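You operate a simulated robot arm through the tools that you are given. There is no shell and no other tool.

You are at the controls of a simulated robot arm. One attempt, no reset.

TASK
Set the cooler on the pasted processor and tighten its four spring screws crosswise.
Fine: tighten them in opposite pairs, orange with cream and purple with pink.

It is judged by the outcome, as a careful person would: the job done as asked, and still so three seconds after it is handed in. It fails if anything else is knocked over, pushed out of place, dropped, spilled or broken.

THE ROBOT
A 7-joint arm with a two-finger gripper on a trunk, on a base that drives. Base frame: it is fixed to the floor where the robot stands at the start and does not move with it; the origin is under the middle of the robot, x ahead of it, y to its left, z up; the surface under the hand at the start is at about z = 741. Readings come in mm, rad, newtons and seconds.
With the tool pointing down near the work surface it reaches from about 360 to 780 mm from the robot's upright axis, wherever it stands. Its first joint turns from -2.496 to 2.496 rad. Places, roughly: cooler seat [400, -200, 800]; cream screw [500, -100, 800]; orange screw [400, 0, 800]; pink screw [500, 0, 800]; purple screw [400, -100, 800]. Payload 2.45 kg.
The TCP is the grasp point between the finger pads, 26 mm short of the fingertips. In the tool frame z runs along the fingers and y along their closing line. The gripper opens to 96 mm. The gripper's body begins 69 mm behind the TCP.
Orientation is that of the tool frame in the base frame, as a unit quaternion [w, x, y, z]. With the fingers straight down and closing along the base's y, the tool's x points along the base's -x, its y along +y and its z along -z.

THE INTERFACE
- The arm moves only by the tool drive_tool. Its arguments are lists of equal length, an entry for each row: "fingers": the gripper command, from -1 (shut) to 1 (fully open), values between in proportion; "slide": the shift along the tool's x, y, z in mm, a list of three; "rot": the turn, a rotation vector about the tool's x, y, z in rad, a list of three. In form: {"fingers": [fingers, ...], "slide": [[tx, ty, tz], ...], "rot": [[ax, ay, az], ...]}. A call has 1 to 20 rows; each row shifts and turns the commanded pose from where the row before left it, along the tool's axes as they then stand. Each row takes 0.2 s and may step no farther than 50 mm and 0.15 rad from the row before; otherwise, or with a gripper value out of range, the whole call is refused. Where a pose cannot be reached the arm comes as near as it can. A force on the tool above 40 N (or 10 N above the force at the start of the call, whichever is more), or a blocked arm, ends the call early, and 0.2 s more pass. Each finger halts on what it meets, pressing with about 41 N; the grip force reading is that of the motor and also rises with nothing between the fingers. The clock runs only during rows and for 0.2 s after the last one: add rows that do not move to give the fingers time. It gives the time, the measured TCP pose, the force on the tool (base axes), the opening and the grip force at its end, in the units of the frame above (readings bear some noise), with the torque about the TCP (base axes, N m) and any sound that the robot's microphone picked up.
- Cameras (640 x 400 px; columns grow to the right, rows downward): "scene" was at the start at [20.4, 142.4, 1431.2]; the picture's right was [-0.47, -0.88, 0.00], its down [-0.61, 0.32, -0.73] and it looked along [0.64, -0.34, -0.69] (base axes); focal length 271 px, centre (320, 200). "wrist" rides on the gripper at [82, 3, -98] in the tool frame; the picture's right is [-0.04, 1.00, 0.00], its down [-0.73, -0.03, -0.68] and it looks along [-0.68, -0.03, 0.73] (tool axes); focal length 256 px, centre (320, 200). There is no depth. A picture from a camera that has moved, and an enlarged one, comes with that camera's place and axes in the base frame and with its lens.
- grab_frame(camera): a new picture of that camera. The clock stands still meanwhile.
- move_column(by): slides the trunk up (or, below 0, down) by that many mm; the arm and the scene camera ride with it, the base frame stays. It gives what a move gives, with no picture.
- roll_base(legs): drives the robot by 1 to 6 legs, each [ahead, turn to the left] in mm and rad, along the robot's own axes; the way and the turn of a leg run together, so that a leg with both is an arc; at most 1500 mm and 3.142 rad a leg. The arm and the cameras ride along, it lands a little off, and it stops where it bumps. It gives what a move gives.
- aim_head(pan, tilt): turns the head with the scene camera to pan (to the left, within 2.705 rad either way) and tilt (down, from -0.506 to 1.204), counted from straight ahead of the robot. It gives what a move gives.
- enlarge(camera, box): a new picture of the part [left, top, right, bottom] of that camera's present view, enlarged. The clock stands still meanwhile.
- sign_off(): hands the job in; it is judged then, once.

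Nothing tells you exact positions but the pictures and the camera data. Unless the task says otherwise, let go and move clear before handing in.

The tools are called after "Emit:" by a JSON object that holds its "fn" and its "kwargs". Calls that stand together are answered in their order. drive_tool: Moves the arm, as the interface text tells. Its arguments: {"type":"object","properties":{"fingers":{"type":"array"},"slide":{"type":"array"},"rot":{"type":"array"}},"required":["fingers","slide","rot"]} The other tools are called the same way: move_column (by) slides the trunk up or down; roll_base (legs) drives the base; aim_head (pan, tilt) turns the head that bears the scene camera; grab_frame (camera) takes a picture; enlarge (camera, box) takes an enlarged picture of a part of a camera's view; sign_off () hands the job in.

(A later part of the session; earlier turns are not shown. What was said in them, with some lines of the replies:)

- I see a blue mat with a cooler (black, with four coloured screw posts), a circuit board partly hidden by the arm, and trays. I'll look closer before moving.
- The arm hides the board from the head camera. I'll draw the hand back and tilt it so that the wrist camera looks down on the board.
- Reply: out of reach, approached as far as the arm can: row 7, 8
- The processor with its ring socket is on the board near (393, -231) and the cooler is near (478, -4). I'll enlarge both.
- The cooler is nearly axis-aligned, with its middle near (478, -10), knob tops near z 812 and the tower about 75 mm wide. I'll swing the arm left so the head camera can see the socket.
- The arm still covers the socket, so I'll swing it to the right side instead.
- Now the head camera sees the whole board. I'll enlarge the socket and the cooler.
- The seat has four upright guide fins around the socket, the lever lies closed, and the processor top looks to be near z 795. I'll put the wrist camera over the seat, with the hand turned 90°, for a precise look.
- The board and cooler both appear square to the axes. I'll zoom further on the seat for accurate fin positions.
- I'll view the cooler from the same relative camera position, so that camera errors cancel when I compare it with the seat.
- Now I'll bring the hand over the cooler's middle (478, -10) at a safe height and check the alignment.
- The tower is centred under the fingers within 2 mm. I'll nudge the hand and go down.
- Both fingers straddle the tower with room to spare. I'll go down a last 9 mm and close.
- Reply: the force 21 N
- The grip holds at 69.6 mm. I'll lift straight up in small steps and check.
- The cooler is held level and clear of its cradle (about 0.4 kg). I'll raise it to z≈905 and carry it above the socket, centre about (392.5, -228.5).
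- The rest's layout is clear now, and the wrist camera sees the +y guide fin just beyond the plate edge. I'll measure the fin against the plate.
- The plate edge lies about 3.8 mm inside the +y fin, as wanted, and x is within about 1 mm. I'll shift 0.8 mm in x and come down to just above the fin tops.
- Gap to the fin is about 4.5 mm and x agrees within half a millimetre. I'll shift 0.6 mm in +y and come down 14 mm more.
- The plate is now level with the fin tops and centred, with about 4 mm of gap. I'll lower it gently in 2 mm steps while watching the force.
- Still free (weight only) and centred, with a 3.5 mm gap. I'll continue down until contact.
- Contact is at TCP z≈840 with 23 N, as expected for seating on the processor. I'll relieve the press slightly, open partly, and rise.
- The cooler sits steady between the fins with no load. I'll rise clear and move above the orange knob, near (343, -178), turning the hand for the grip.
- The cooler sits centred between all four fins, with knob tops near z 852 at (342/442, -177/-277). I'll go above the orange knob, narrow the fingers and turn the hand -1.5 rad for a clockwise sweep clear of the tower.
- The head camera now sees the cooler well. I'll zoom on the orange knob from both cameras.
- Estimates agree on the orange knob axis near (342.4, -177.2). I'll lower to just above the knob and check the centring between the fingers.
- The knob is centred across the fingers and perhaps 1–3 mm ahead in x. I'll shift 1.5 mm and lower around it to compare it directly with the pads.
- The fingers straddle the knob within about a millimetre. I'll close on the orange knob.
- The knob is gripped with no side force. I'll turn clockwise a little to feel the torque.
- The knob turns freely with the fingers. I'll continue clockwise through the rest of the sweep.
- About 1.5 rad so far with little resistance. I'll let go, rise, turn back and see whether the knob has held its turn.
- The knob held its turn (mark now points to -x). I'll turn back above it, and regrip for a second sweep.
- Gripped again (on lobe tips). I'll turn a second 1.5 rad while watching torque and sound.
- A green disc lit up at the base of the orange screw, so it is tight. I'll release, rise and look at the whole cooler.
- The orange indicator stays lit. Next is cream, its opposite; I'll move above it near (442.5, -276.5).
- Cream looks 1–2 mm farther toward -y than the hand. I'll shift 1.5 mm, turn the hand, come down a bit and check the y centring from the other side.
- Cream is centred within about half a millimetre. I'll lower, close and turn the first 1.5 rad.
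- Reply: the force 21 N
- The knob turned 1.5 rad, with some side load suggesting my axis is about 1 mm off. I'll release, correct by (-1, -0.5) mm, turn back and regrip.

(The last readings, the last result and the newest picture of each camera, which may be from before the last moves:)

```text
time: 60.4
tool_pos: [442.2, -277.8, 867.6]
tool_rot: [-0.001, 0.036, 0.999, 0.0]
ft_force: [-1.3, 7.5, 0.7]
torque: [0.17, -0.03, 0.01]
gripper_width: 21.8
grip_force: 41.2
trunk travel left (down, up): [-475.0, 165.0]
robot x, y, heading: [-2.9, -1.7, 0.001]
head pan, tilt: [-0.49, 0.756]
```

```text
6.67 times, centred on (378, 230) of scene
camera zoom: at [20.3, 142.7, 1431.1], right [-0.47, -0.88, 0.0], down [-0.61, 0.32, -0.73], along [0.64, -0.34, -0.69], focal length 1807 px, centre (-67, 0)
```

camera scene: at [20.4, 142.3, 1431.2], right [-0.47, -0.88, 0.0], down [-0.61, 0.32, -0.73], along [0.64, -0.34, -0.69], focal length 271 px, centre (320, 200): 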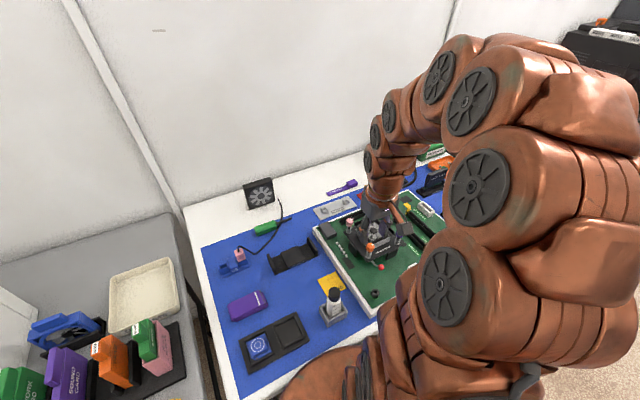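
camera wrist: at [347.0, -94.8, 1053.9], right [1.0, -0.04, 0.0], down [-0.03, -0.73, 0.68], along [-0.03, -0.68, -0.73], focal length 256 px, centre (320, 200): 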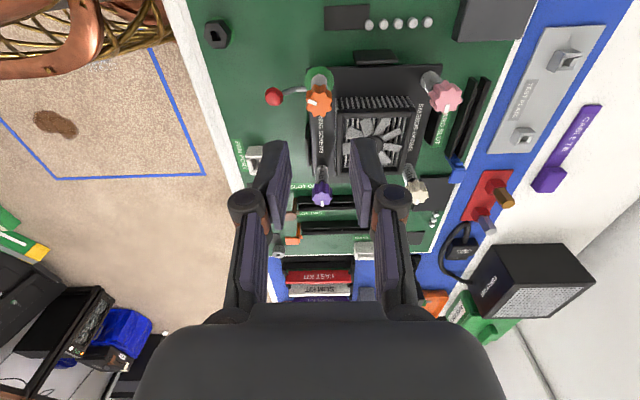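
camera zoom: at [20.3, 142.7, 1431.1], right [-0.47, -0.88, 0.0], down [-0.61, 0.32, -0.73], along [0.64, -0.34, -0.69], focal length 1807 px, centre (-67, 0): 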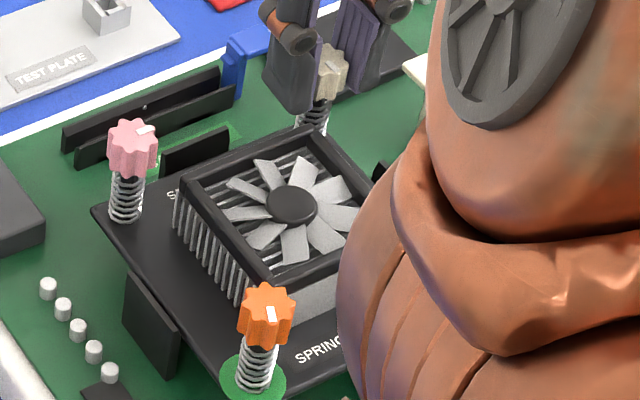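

Gripped again on the cream knob. I'll do the second clockwise sweep.

Emit:
{"fn": "drive_tool", "kwargs": {"fingers": [-1, -1, -1, -1, -1, -1, -1, -1, -1, -1, -1, -1, -1], "slide": [[0, 0, 0], [0, 0, 0], [0, 0, 0], [0, 0, 0], [0, 0, 0], [0, 0, 0], [0, 0, 0], [0, 0, 0], [0, 0, 0], [0, 0, 0], [0, 0, 0], [0, 0, 0], [0, 0, 0]], "rot": [[0, 0, 0.125], [0, 0, 0.125], [0, 0, 0.125], [0, 0, 0.125], [0, 0, 0.125], [0, 0, 0.125], [0, 0, 0.125], [0, 0, 0.125], [0, 0, 0.125], [0, 0, 0.125], [0, 0, 0.125], [0, 0, 0.125], [0, 0, 0]]}}

Emit:
{"fn": "enlarge", "kwargs": {"camera": "wrist", "box": [240, 100, 400, 200]}}

```text
time: 63.2
tool_pos: [442.3, -280.0, 866.5]
tool_rot: [-0.001, 0.709, 0.705, -0.001]
ft_force: [-1.6, 0.8, 0.5]
torque: [-0.29, 0.05, -0.1]
gripper_width: 21.8
grip_force: 41.0
trunk travel left (down, up): [-475.0, 165.0]
robot x, y, heading: [-1.8, 2.9, 0.002]
head pan, tilt: [-0.49, 0.756]
```

```text
4.00 times, centred on (320, 150) of wrist
camera zoom: at [445.2, -196.3, 964.7], right [1.0, -0.04, 0.0], down [-0.03, -0.73, 0.68], along [-0.03, -0.68, -0.73], focal length 1024 px, centre (320, 400)
```

zoom: 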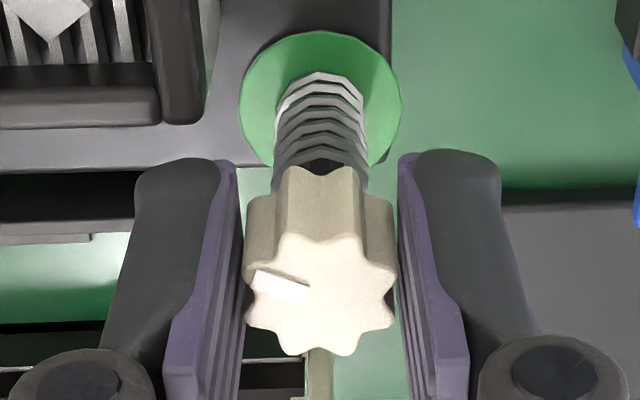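

Cream's indicator is lit too. Next pair: I'll release, rise and move above purple near (343, -277.5).

Emit:
{"fn": "drive_tool", "kwargs": {"fingers": [-0.3, -0.3, -0.3, -0.3, -0.3, -0.1, -0.1, -0.1, -0.1], "slide": [[0, 0, 0], [0, 0, 0], [0, 0, -9], [0, 0, -20], [0, 0, -30], [0, -33, 0], [0, -33, 0], [0, -33, 0], [0, 0, 0]], "rot": [[0, 0, 0], [0, 0, 0], [0, 0, 0], [0, 0, 0], [0, 0, 0], [0, 0, 0], [0, 0, 0], [0, 0, 0], [0, 0, 0]]}}

Emit:
{"fn": "enlarge", "kwargs": {"camera": "wrist", "box": [160, 0, 480, 200]}}

Emit:
{"fn": "enlarge", "kwargs": {"camera": "wrist", "box": [280, 80, 360, 150]}}

```text
time: 65.2
tool_pos: [343.6, -278.9, 926.3]
tool_rot: [0.0, 0.708, 0.706, 0.001]
ft_force: [0.2, -0.4, 0.5]
torque: [0.0, -0.01, -0.05]
gripper_width: 43.2
grip_force: 0.1
trunk travel left (down, up): [-475.0, 165.0]
robot x, y, heading: [0.7, -0.4, 0.0]
head pan, tilt: [-0.49, 0.756]
```

```text
2.00 times, centred on (320, 100) of wrist
camera zoom: at [345.9, -195.9, 1023.4], right [1.0, -0.04, 0.0], down [-0.03, -0.73, 0.68], along [-0.03, -0.68, -0.73], focal length 512 px, centre (320, 400)
```

zoom: 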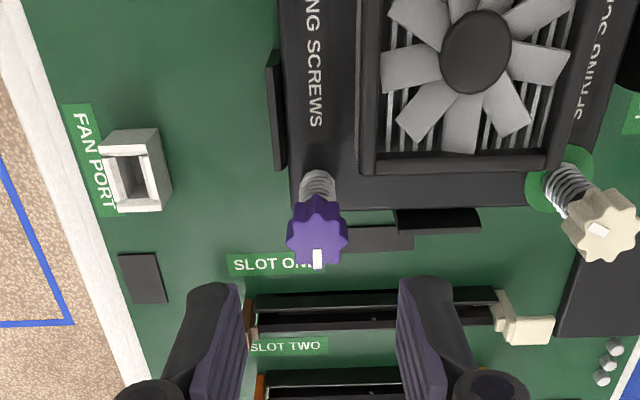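

```text
5.71 times, centred on (320, 115) of wrist
camera zoom: at [345.9, -195.9, 1023.4], right [1.0, -0.04, 0.0], down [-0.03, -0.73, 0.68], along [-0.03, -0.68, -0.73], focal length 1463 px, centre (320, 686)
```

zoom: 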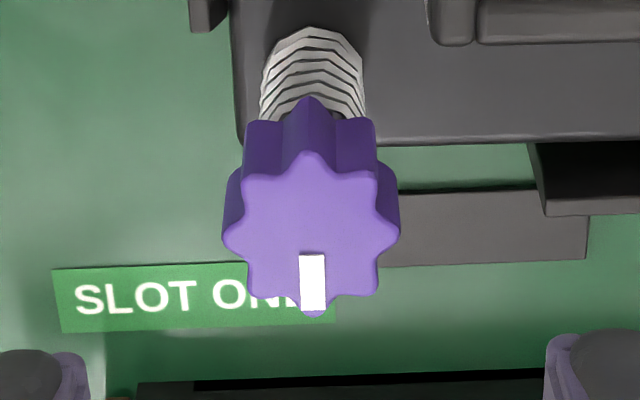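

Purple's axis works out to about (342.2, -276.6). I'll shift there and test in the air whether the hand can turn on to +1.5 rad here, since that is the sweep that keeps clear of the tower on this diagonal.

Emit:
{"fn": "drive_tool", "kwargs": {"fingers": [-0.1, -0.1, -0.1, -0.1, -0.1, -0.1, -0.1, -0.1, -0.1, -0.1, -0.1, -0.1], "slide": [[2.3, -1.3, 0], [0, 0, 0], [0, 0, 0], [0, 0, 0], [0, 0, 0], [0, 0, 0], [0, 0, 0], [0, 0, 0], [0, 0, 0], [0, 0, 0], [0, 0, 0], [0, 0, 0]], "rot": [[0, 0, 0], [0, 0, 0.15], [0, 0, 0.15], [0, 0, 0.15], [0, 0, 0.15], [0, 0, 0.15], [0, 0, 0.15], [0, 0, 0.15], [0, 0, 0.15], [0, 0, 0.15], [0, 0, 0.15], [0, 0, 0]]}}

Emit:
{"fn": "enlarge", "kwargs": {"camera": "wrist", "box": [280, 80, 360, 150]}}

Emit:
{"fn": "grab_frame", "kwargs": {"camera": "scene"}}

```text
time: 67.8
tool_pos: [341.7, -276.8, 926.3]
tool_rot: [0.001, 0.999, 0.033, 0.0]
ft_force: [0.0, -0.2, -0.9]
torque: [-0.01, 0.0, 0.01]
gripper_width: 43.1
grip_force: 0.1
trunk travel left (down, up): [-475.0, 165.0]
robot x, y, heading: [2.1, -0.7, -0.001]
head pan, tilt: [-0.49, 0.756]
```

```text
5.71 times, centred on (320, 115) of wrist
camera zoom: at [422.8, -272.8, 1023.9], right [0.03, -1.0, 0.0], down [-0.73, -0.02, 0.68], along [-0.68, -0.02, -0.73], focal length 1463 px, centre (320, 686)
```

zoom: 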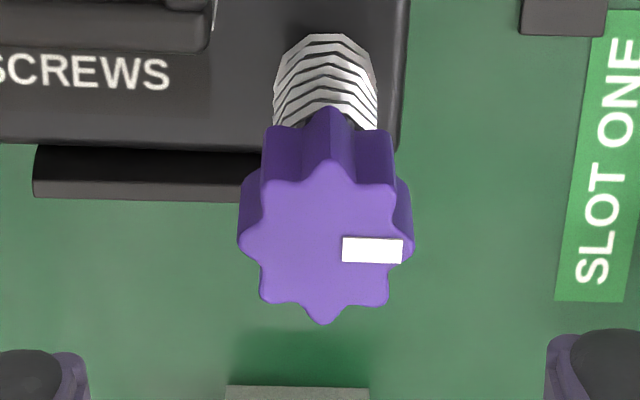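

```text
taken
camera scene: at [20.4, 142.4, 1431.2], right [-0.47, -0.88, 0.0], down [-0.61, 0.32, -0.73], along [0.64, -0.34, -0.69], focal length 271 px, centre (320, 200)
```

scene: 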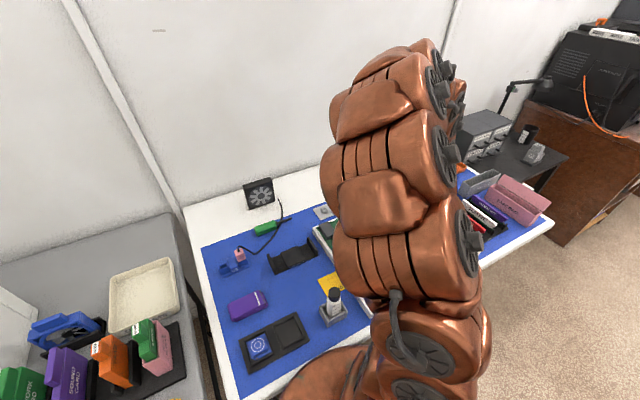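

The whole sweep is reachable. I'll nudge by half a millimetre, turn back, lower onto purple and close.

Emit:
{"fn": "drive_tool", "kwargs": {"fingers": [-0.1, -0.1, -0.1, -0.1, -0.1, -0.1, -0.1, -0.1, -0.1, -0.1, -0.1, -0.1, -0.1, -0.1, -0.1, -0.1], "slide": [[0.3, 0.4, 0], [0, 0, 0], [0, 0, 0], [0, 0, 0], [0, 0, 0], [0, 0, 0], [0, 0, 0], [0, 0, 0], [0, 0, 0], [0, 0, 0], [0, 0, 15], [0, 0, 15], [0, 0, 15], [0, 0, 8], [0, 0, 7], [0, 0, 0]], "rot": [[0, 0, -0.15], [0, 0, -0.15], [0, 0, -0.15], [0, 0, -0.15], [0, 0, -0.15], [0, 0, -0.15], [0, 0, -0.15], [0, 0, -0.15], [0, 0, -0.15], [0, 0, -0.15], [0, 0, 0], [0, 0, 0], [0, 0, 0], [0, 0, 0], [0, 0, 0], [0, 0, 0]]}}

Emit:
{"fn": "drive_tool", "kwargs": {"fingers": [-0.4, -1, -1, -1], "slide": [[0, 0, 0], [0, 0, 0], [0, 0, 0], [0, 0, 0]], "rot": [[0, 0, 0], [0, 0, 0], [0, 0, 0], [0, 0, 0]]}}

Emit:
{"fn": "enlarge", "kwargs": {"camera": "wrist", "box": [240, 100, 400, 200]}}

```text
time: 71.2
tool_pos: [342.1, -276.6, 864.7]
tool_rot: [0.0, 0.708, 0.706, -0.001]
ft_force: [-0.2, -0.4, 0.6]
torque: [0.0, 0.01, -0.03]
gripper_width: 43.1
grip_force: 0.1
trunk travel left (down, up): [-475.0, 165.0]
robot x, y, heading: [1.7, 2.7, -0.003]
head pan, tilt: [-0.49, 0.756]
```

```text
time: 72.2
tool_pos: [341.5, -276.5, 866.1]
tool_rot: [0.0, 0.708, 0.706, 0.0]
ft_force: [-4.0, 0.5, -0.3]
torque: [-0.08, 0.08, 0.02]
gripper_width: 21.8
grip_force: 40.7
trunk travel left (down, up): [-475.0, 165.0]
robot x, y, heading: [1.2, -0.7, -0.003]
head pan, tilt: [-0.49, 0.756]
```

```text
4.00 times, centred on (320, 150) of wrist
camera zoom: at [345.0, -194.1, 963.9], right [1.0, -0.04, 0.0], down [-0.03, -0.73, 0.68], along [-0.03, -0.68, -0.73], focal length 1024 px, centre (320, 400)
```

zoom: 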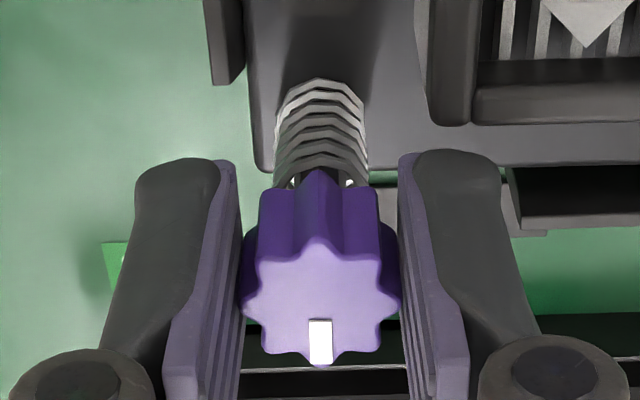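

Purple is gripped with very little side load. I'll turn clockwise 1.5 rad.

Emit:
{"fn": "drive_tool", "kwargs": {"fingers": [-1, -1, -1, -1, -1, -1, -1, -1, -1, -1, -1, -1, -1], "slide": [[0, 0, 0], [0, 0, 0], [0, 0, 0], [0, 0, 0], [0, 0, 0], [0, 0, 0], [0, 0, 0], [0, 0, 0], [0, 0, 0], [0, 0, 0], [0, 0, 0], [0, 0, 0], [0, 0, 0]], "rot": [[0, 0, 0.125], [0, 0, 0.125], [0, 0, 0.125], [0, 0, 0.125], [0, 0, 0.125], [0, 0, 0.125], [0, 0, 0.125], [0, 0, 0.125], [0, 0, 0.125], [0, 0, 0.125], [0, 0, 0.125], [0, 0, 0.125], [0, 0, 0]]}}

Emit:
{"fn": "enlarge", "kwargs": {"camera": "wrist", "box": [240, 100, 400, 200]}}

```text
time: 75.0
tool_pos: [342.6, -277.4, 866.3]
tool_rot: [-0.001, 0.999, 0.034, 0.0]
ft_force: [-0.1, -3.3, 0.2]
torque: [-0.05, 0.15, -0.04]
gripper_width: 22.2
grip_force: 41.1
trunk travel left (down, up): [-475.0, 165.0]
robot x, y, heading: [0.4, 1.2, 0.003]
head pan, tilt: [-0.49, 0.756]
```

```text
4.00 times, centred on (320, 150) of wrist
camera zoom: at [423.3, -273.6, 964.0], right [0.03, -1.0, 0.0], down [-0.73, -0.02, 0.68], along [-0.68, -0.02, -0.73], focal length 1024 px, centre (320, 400)
```

zoom: 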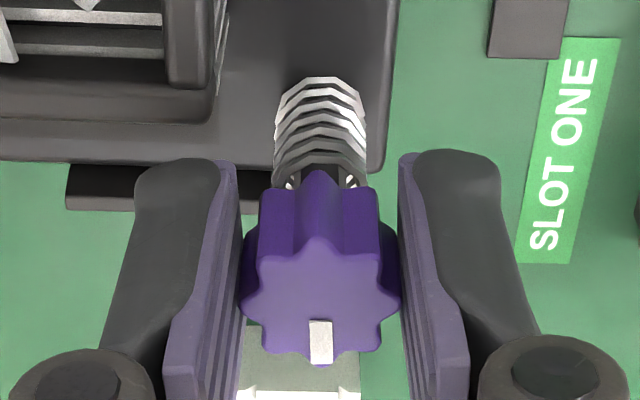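

Purple turned 1.5 rad without slipping. I'll release, turn back above the knob and regrip.

Emit:
{"fn": "drive_tool", "kwargs": {"fingers": [-0.3, -0.3, -0.3, -0.3, -0.3, -0.3, -0.3, -0.3, -0.3, -0.3, -0.3, -0.3, -0.3, -0.3, -0.3, -0.3, -0.3, -1, -1, -1], "slide": [[0, 0, 0], [0, 0, 0], [0, 0, -9], [0, 0, -9], [0, 0, 0], [0, 0, 0], [0, 0, 0], [0, 0, 0], [0, 0, 0], [0, 0, 0], [0, 0, 0], [0, 0, 0], [0, 0, 0], [0, 0, 0], [0, 0, 9], [0, 0, 9], [0, 0, 0], [0, 0, 0], [0, 0, 0], [0, 0, 0]], "rot": [[0, 0, 0], [0, 0, 0], [0, 0, 0], [0, 0, 0], [0, 0, -0.15], [0, 0, -0.15], [0, 0, -0.15], [0, 0, -0.15], [0, 0, -0.15], [0, 0, -0.15], [0, 0, -0.15], [0, 0, -0.15], [0, 0, -0.15], [0, 0, -0.15], [0, 0, 0], [0, 0, 0], [0, 0, 0], [0, 0, 0], [0, 0, 0], [0, 0, 0]]}}

Emit:
{"fn": "enlarge", "kwargs": {"camera": "wrist", "box": [240, 100, 400, 200]}}

```text
time: 79.2
tool_pos: [341.2, -276.3, 865.4]
tool_rot: [0.001, 0.708, 0.706, 0.0]
ft_force: [-4.1, 1.2, -0.9]
torque: [0.02, 0.1, 0.04]
gripper_width: 18.8
grip_force: 41.2
trunk travel left (down, up): [-475.0, 165.0]
robot x, y, heading: [-1.7, 1.3, -0.002]
head pan, tilt: [-0.49, 0.756]
```

```text
4.00 times, centred on (320, 150) of wrist
camera zoom: at [345.0, -193.7, 963.9], right [1.0, -0.04, 0.0], down [-0.03, -0.73, 0.68], along [-0.03, -0.68, -0.73], focal length 1024 px, centre (320, 400)
```

zoom: 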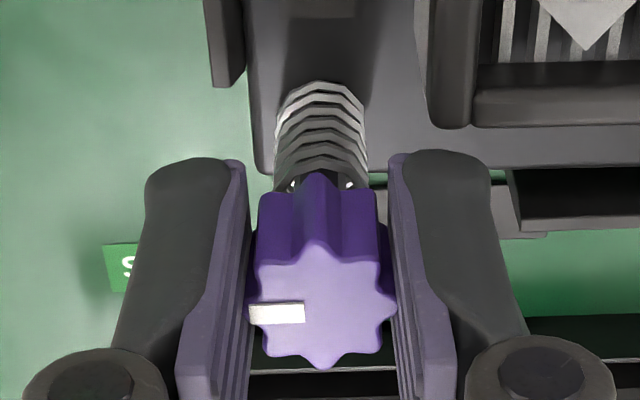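

Regripped. I'll turn in shorter stages this time and watch for the indicator.

Emit:
{"fn": "drive_tool", "kwargs": {"fingers": [-1, -1, -1, -1, -1, -1], "slide": [[0, 0, 0], [0, 0, 0], [0, 0, 0], [0, 0, 0], [0, 0, 0], [0, 0, 0]], "rot": [[0, 0, 0.12], [0, 0, 0.12], [0, 0, 0.12], [0, 0, 0.12], [0, 0, 0.12], [0, 0, 0]]}}

Emit:
{"fn": "enlarge", "kwargs": {"camera": "wrist", "box": [240, 100, 400, 200]}}

```text
time: 80.6
tool_pos: [342.5, -277.1, 865.6]
tool_rot: [0.0, 0.885, 0.465, 0.0]
ft_force: [-0.3, 0.6, -0.6]
torque: [-0.17, 0.16, 0.31]
gripper_width: 20.5
grip_force: 41.4
trunk travel left (down, up): [-475.0, 165.0]
robot x, y, heading: [2.1, 2.3, 0.001]
head pan, tilt: [-0.49, 0.756]
```

```text
4.00 times, centred on (320, 150) of wrist
camera zoom: at [391.0, -209.8, 964.0], right [0.8, -0.6, 0.0], down [-0.44, -0.59, 0.68], along [-0.41, -0.54, -0.73], focal length 1024 px, centre (320, 400)
```

zoom: 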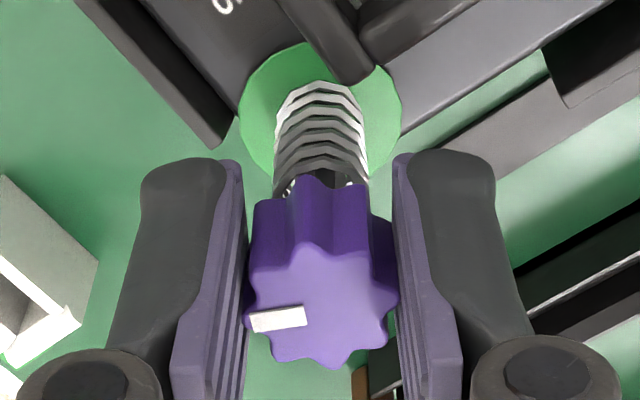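

Purple's indicator lit, with torque rising to 0.31 N m. I'll release, rise and go above pink, near (443, -178).

Emit:
{"fn": "drive_tool", "kwargs": {"fingers": [-0.3, -0.3, -0.3, -0.3, -0.3, -0.1, -0.1, -0.1, -0.1, -0.1, -0.1, -0.1, -0.1], "slide": [[0, 0, 0], [0, 0, 0], [0, 0, -9], [0, 0, -20], [0, 0, -30], [0, 0, 0], [0, 0, 0], [0, 0, 0], [0, 0, 0], [33, 33.5, 0], [33, 33.5, 0], [33, 33.5, 0], [0, 0, 0]], "rot": [[0, 0, 0], [0, 0, 0], [0, 0, 0], [0, 0, 0], [0, 0, 0], [0, 0, -0.15], [0, 0, -0.15], [0, 0, -0.15], [0, 0, -0.15], [0, 0, 0], [0, 0, 0], [0, 0, 0], [0, 0, 0]]}}

Emit:
{"fn": "enlarge", "kwargs": {"camera": "wrist", "box": [160, 0, 480, 200]}}

Emit:
{"fn": "enlarge", "kwargs": {"camera": "wrist", "box": [280, 80, 360, 150]}}

```text
time: 83.4
tool_pos: [443.9, -176.6, 924.2]
tool_rot: [0.0, 0.708, 0.706, 0.0]
ft_force: [0.3, 0.2, -0.2]
torque: [0.0, -0.02, 0.02]
gripper_width: 43.3
grip_force: 0.1
trunk travel left (down, up): [-475.0, 165.0]
robot x, y, heading: [-2.2, 2.7, -0.004]
head pan, tilt: [-0.49, 0.756]
```

```text
2.00 times, centred on (320, 100) of wrist
camera zoom: at [447.1, -94.5, 1022.2], right [1.0, -0.04, 0.0], down [-0.03, -0.73, 0.68], along [-0.03, -0.68, -0.73], focal length 512 px, centre (320, 400)
```

zoom: 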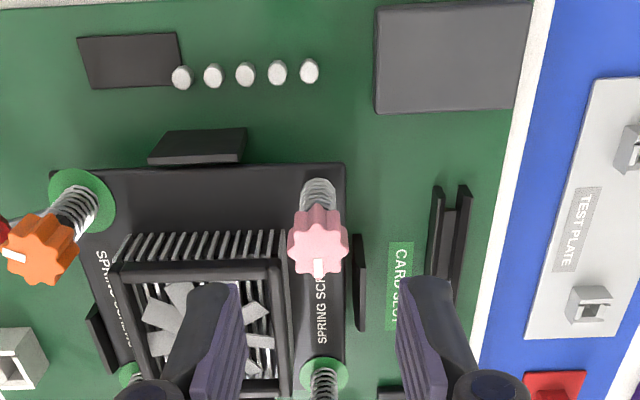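

```text
5.71 times, centred on (320, 115) of wrist
camera zoom: at [447.1, -94.5, 1022.2], right [1.0, -0.04, 0.0], down [-0.03, -0.73, 0.68], along [-0.03, -0.68, -0.73], focal length 1463 px, centre (320, 686)
```

zoom: 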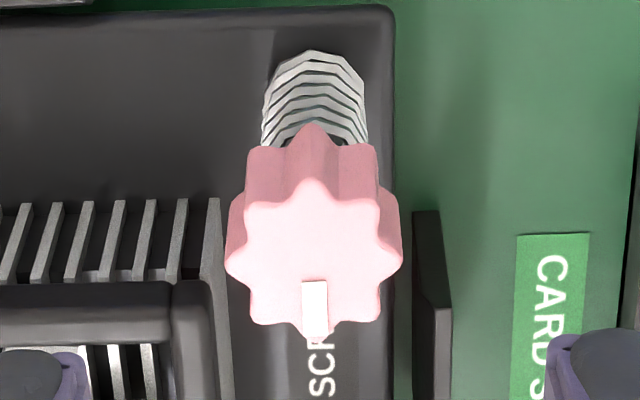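

Pink is about 1 mm off in each axis; I'll correct, lower onto it and close.

Emit:
{"fn": "drive_tool", "kwargs": {"fingers": [-0.1, -0.1, -0.1, -0.1, -0.1, -0.1, -0.1, -0.4, -1, -1, -1], "slide": [[-1, -1, 0], [0, 0, 15], [0, 0, 15], [0, 0, 15], [0, 0, 8], [0, 0, 6], [0, 0, 0], [0, 0, 0], [0, 0, 0], [0, 0, 0], [0, 0, 0]], "rot": [[0, 0, 0], [0, 0, 0], [0, 0, 0], [0, 0, 0], [0, 0, 0], [0, 0, 0], [0, 0, 0], [0, 0, 0], [0, 0, 0], [0, 0, 0], [0, 0, 0]]}}

Emit:
{"fn": "enlarge", "kwargs": {"camera": "wrist", "box": [240, 100, 400, 200]}}

```text
time: 85.8
tool_pos: [443.5, -179.8, 865.7]
tool_rot: [0.002, 0.709, 0.705, 0.0]
ft_force: [13.7, -0.9, 1.3]
torque: [0.03, -0.31, -0.02]
gripper_width: 21.9
grip_force: 41.9
trunk travel left (down, up): [-475.0, 165.0]
robot x, y, heading: [-0.4, 0.8, 0.004]
head pan, tilt: [-0.49, 0.756]
```

```text
4.00 times, centred on (320, 150) of wrist
camera zoom: at [446.1, -96.3, 963.7], right [1.0, -0.04, 0.0], down [-0.03, -0.73, 0.68], along [-0.03, -0.68, -0.73], focal length 1024 px, centre (320, 400)
```

zoom: 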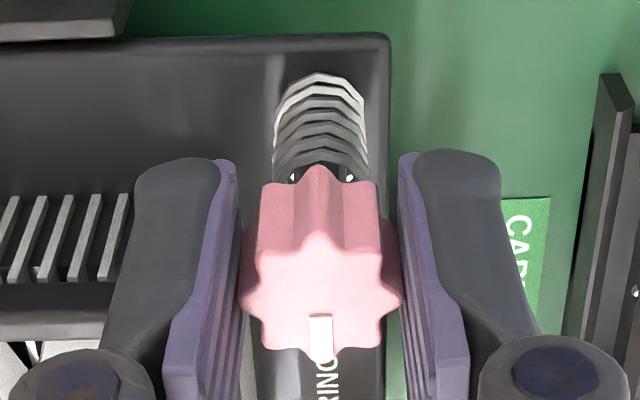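

Slight +x load; I'll ease 0.6 mm that way and turn clockwise.

Emit:
{"fn": "drive_tool", "kwargs": {"fingers": [-1, -1, -1, -1, -1, -1, -1, -1, -1, -1, -1, -1, -1, -1], "slide": [[0, 0.6, 0], [0, 0, 0], [0, 0, 0], [0, 0, 0], [0, 0, 0], [0, 0, 0], [0, 0, 0], [0, 0, 0], [0, 0, 0], [0, 0, 0], [0, 0, 0], [0, 0, 0], [0, 0, 0], [0, 0, 0]], "rot": [[0, 0, 0], [0, 0, 0.125], [0, 0, 0.125], [0, 0, 0.125], [0, 0, 0.125], [0, 0, 0.125], [0, 0, 0.125], [0, 0, 0.125], [0, 0, 0.125], [0, 0, 0.125], [0, 0, 0.125], [0, 0, 0.125], [0, 0, 0.125], [0, 0, 0]]}}

Emit:
{"fn": "enlarge", "kwargs": {"camera": "wrist", "box": [240, 100, 400, 200]}}

```text
time: 88.8
tool_pos: [442.4, -178.1, 864.1]
tool_rot: [0.0, 0.999, 0.033, -0.001]
ft_force: [-1.4, 5.9, -1.3]
torque: [0.25, 0.08, -0.03]
gripper_width: 22.0
grip_force: 41.2
trunk travel left (down, up): [-475.0, 165.0]
robot x, y, heading: [0.5, -4.4, -0.002]
head pan, tilt: [-0.49, 0.756]
```

```text
4.00 times, centred on (320, 150) of wrist
camera zoom: at [523.8, -175.3, 963.6], right [0.03, -1.0, 0.0], down [-0.73, -0.02, 0.68], along [-0.68, -0.02, -0.73], focal length 1024 px, centre (320, 400)
```

zoom: 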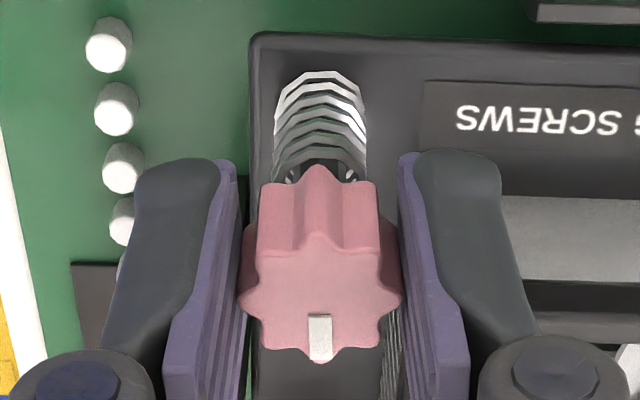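

Pink turned 1.5 rad without slip. I'll release, turn back and regrip for the last stage.

Emit:
{"fn": "drive_tool", "kwargs": {"fingers": [-0.3, -0.3, -0.3, -0.3, -0.3, -0.3, -0.3, -0.3, -0.3, -0.3, -0.3, -0.3, -0.3, -0.3, -0.3, -0.3, -0.3, -1, -1, -1], "slide": [[0, 0, 0], [0, 0, 0], [0, 0, -9], [0, 0, -9], [0, 0, 0], [0, 0, 0], [0, 0, 0], [0, 0, 0], [0, 0, 0], [0, 0, 0], [0, 0, 0], [0, 0, 0], [0, 0, 0], [0, 0, 0], [0, 0, 9], [0, 0, 9], [0, 0, 0], [0, 0, 0], [0, 0, 0], [0, 0, 0]], "rot": [[0, 0, 0], [0, 0, 0], [0, 0, 0], [0, 0, 0], [0, 0, -0.15], [0, 0, -0.15], [0, 0, -0.15], [0, 0, -0.15], [0, 0, -0.15], [0, 0, -0.15], [0, 0, -0.15], [0, 0, -0.15], [0, 0, -0.15], [0, 0, -0.15], [0, 0, 0], [0, 0, 0], [0, 0, 0], [0, 0, 0], [0, 0, 0], [0, 0, 0]]}}

Emit:
{"fn": "drive_tool", "kwargs": {"fingers": [-1, -1, -1, -1, -1, -1], "slide": [[0, 0, 0], [0, 0, 0], [0, 0, 0], [0, 0, 0], [0, 0, 0], [0, 0, 0]], "rot": [[0, 0, 0.12], [0, 0, 0.12], [0, 0, 0.12], [0, 0, 0.12], [0, 0, 0.12], [0, 0, 0]]}}

Emit:
{"fn": "enlarge", "kwargs": {"camera": "wrist", "box": [240, 100, 400, 200]}}

```text
time: 93.0
tool_pos: [442.9, -179.3, 866.5]
tool_rot: [0.001, 0.708, 0.706, -0.001]
ft_force: [6.8, -1.0, 0.5]
torque: [-0.04, -0.19, 0.06]
gripper_width: 19.1
grip_force: 41.7
trunk travel left (down, up): [-475.0, 165.0]
robot x, y, heading: [0.6, -0.8, 0.0]
head pan, tilt: [-0.49, 0.756]
```

```text
time: 94.4
tool_pos: [442.9, -179.9, 866.4]
tool_rot: [0.0, 0.886, 0.464, -0.001]
ft_force: [4.4, -1.0, 4.7]
torque: [-0.17, -0.07, 0.28]
gripper_width: 20.2
grip_force: 40.9
trunk travel left (down, up): [-475.0, 165.0]
robot x, y, heading: [-0.4, 0.0, -0.001]
head pan, tilt: [-0.49, 0.756]
```

```text
4.00 times, centred on (320, 150) of wrist
camera zoom: at [491.4, -113.0, 964.0], right [0.8, -0.6, 0.0], down [-0.44, -0.59, 0.68], along [-0.41, -0.54, -0.73], focal length 1024 px, centre (320, 400)
```

zoom: 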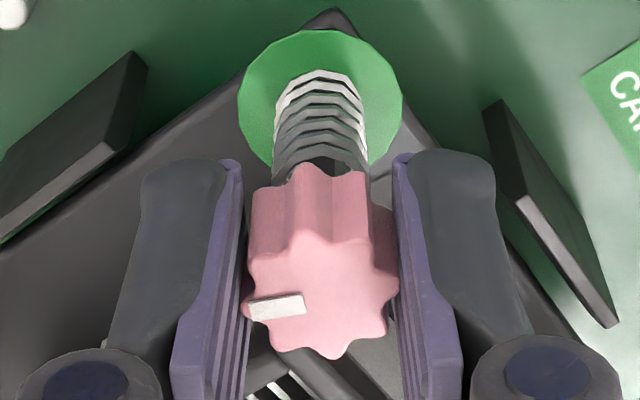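

All four indicators have lit. I'll release, rise well clear and check everything.

Emit:
{"fn": "drive_tool", "kwargs": {"fingers": [-0.3, -0.3, -0.3, -0.3, -0.3, -0.3, -0.3, -0.3, -0.3, -0.3, -0.3, -0.3], "slide": [[0, 0, 0], [0, 0, 0], [0, 0, -9], [0, 0, -20], [0, 0, -30], [0, 0, -30], [0, 0, -30], [0, 0, 0], [0, 0, 0], [0, 0, 0], [40, 0, 0], [40, 0, 0]], "rot": [[0, 0, 0], [0, 0, 0], [0, 0, 0], [0, 0, 0], [0, 0, 0], [0, 0, 0], [0, 0, -0.15], [0, 0, -0.15], [0, 0, -0.15], [0, 0, -0.15], [0, 0, 0], [0, 0, 0]]}}

Emit:
{"fn": "grab_frame", "kwargs": {"camera": "wrist"}}

Emit:
{"fn": "enlarge", "kwargs": {"camera": "wrist", "box": [180, 60, 380, 185]}}

Emit:
{"fn": "grab_frame", "kwargs": {"camera": "scene"}}

```text
time: 97.0
tool_pos: [443.0, -98.1, 984.4]
tool_rot: [0.0, 0.708, 0.706, 0.0]
ft_force: [0.0, 0.2, 0.2]
torque: [0.02, 0.02, -0.04]
gripper_width: 33.6
grip_force: 0.0
trunk travel left (down, up): [-475.0, 165.0]
robot x, y, heading: [-0.4, 1.4, 0.0]
head pan, tilt: [-0.49, 0.756]
```

```text
taken
camera wrist: at [445.7, -16.1, 1083.3], right [1.0, -0.04, 0.0], down [-0.03, -0.73, 0.68], along [-0.03, -0.68, -0.73], focal length 256 px, centre (320, 200)
```

wrist: 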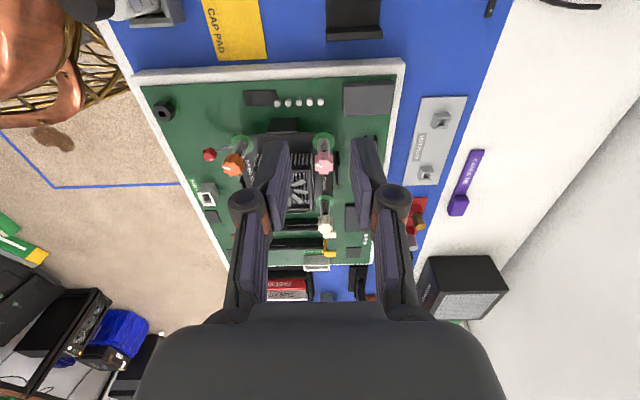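

```text
3.20 times, centred on (280, 122) of wrist
camera zoom: at [445.7, -16.1, 1083.3], right [1.0, -0.04, 0.0], down [-0.03, -0.73, 0.68], along [-0.03, -0.68, -0.73], focal length 819 px, centre (448, 448)
```

zoom: 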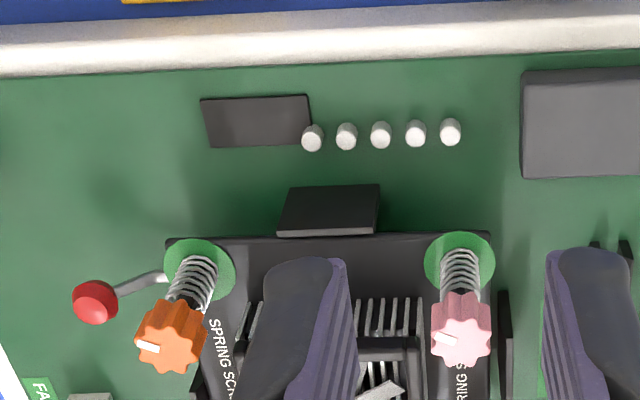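

```text
taken
camera scene: at [20.4, 142.0, 1431.2], right [-0.47, -0.88, 0.0], down [-0.61, 0.32, -0.73], along [0.64, -0.34, -0.69], focal length 271 px, centre (320, 200)
```

scene: 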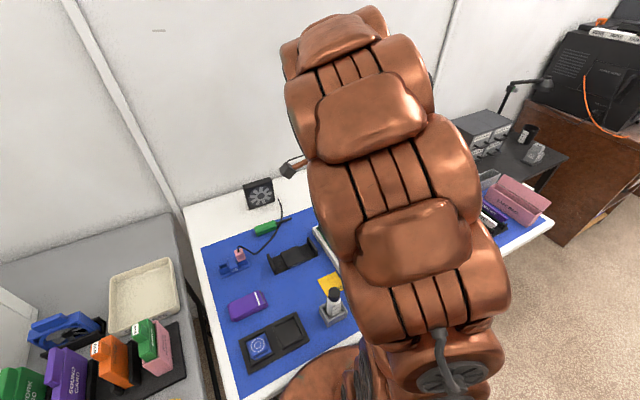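

I'll back off a bit more for an unobstructed look at all four discs.

Emit:
{"fn": "drive_tool", "kwargs": {"fingers": [0, 0.5, 1, 1], "slide": [[36, -23, -10], [36, -23, -10], [0, 0, 0], [0, 0, 0]], "rot": [[0, 0, 0], [0, 0, 0], [0, 0, 0], [0, 0, 0]]}}

Emit:
{"fn": "grab_frame", "kwargs": {"camera": "wrist"}}

Emit:
{"fn": "enlarge", "kwargs": {"camera": "wrist", "box": [260, 140, 388, 220]}}

```text
time: 98.0
tool_pos: [397.8, -25.3, 1005.3]
tool_rot: [0.0, 0.709, 0.705, 0.001]
ft_force: [0.6, 0.1, 0.0]
torque: [-0.01, 0.0, 0.03]
gripper_width: 96.0
grip_force: 0.1
trunk travel left (down, up): [-475.0, 165.0]
robot x, y, heading: [3.0, 0.4, 0.003]
head pan, tilt: [-0.49, 0.756]
```

```text
taken
camera wrist: at [400.3, 56.9, 1102.9], right [1.0, -0.04, 0.0], down [-0.03, -0.73, 0.68], along [-0.03, -0.68, -0.73], focal length 256 px, centre (320, 200)
```

wrist: 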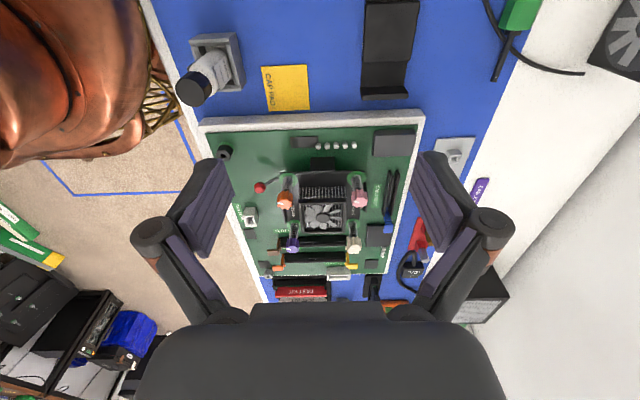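

```text
5.00 times, centred on (324, 180) of wrist
camera zoom: at [400.3, 56.9, 1102.9], right [1.0, -0.04, 0.0], down [-0.03, -0.73, 0.68], along [-0.03, -0.68, -0.73], focal length 1280 px, centre (300, 300)
```

zoom: 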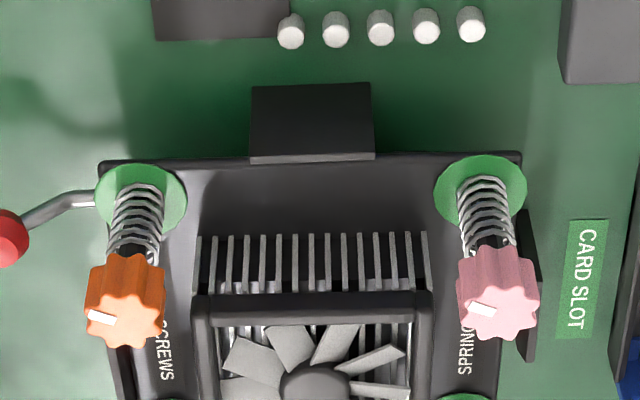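

Emit:
{"fn": "enlarge", "kwargs": {"camera": "wrist", "box": [250, 190, 390, 278]}}

Emit:
{"fn": "grab_frame", "kwargs": {"camera": "scene"}}

```text
4.55 times, centred on (320, 234) of wrist
camera zoom: at [400.3, 56.9, 1102.9], right [1.0, -0.04, 0.0], down [-0.03, -0.73, 0.68], along [-0.03, -0.68, -0.73], focal length 1164 px, centre (320, 46)
```

zoom: 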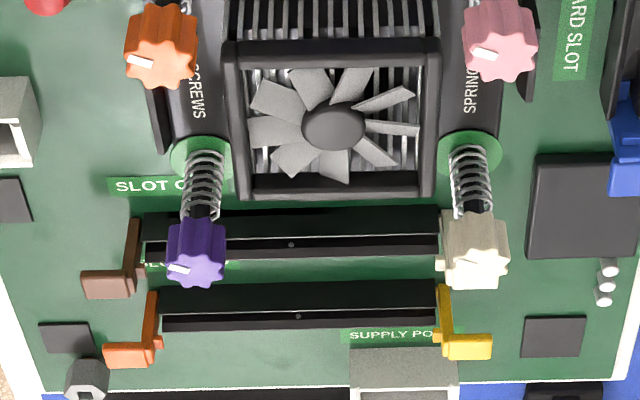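

```text
taken
camera scene: at [20.4, 142.5, 1431.2], right [-0.47, -0.88, 0.0], down [-0.61, 0.32, -0.73], along [0.64, -0.34, -0.69], focal length 271 px, centre (320, 200)
```

scene: 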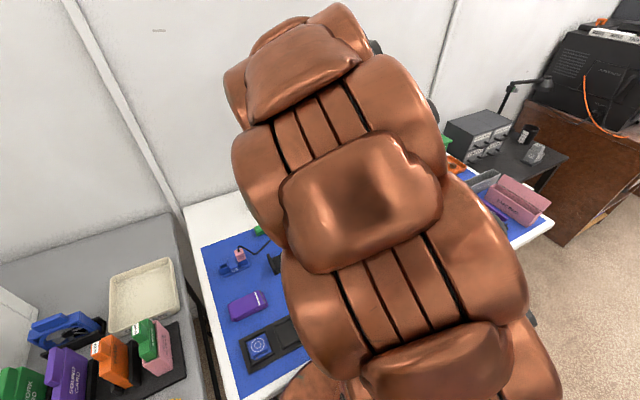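

The cooler sits between its four guide fins, all four screws show their green discs, and nothing else looks disturbed. The hand is empty and clear, so I'm handing the job in.

Emit:
{"fn": "sign_off", "kwargs": {}}

```text
The job is handed in.
```

The cooler is on the pasted processor between its four guide fins, and all four spring screws are tight. I've handed the job in, but no verdict has come back yet.

- **Order:** I tightened orange, then its opposite cream, then purple, then its opposite pink. Each took two clockwise turns.
- **Tightness:** a green disc lit at the base of each screw when it came tight. All four were still lit in the last pictures.
- **Surroundings:** nothing else looked moved or knocked over in the final views, although the arm hid part of the table from the head camera.
- **Hand:** it is open, empty and well clear of the board.
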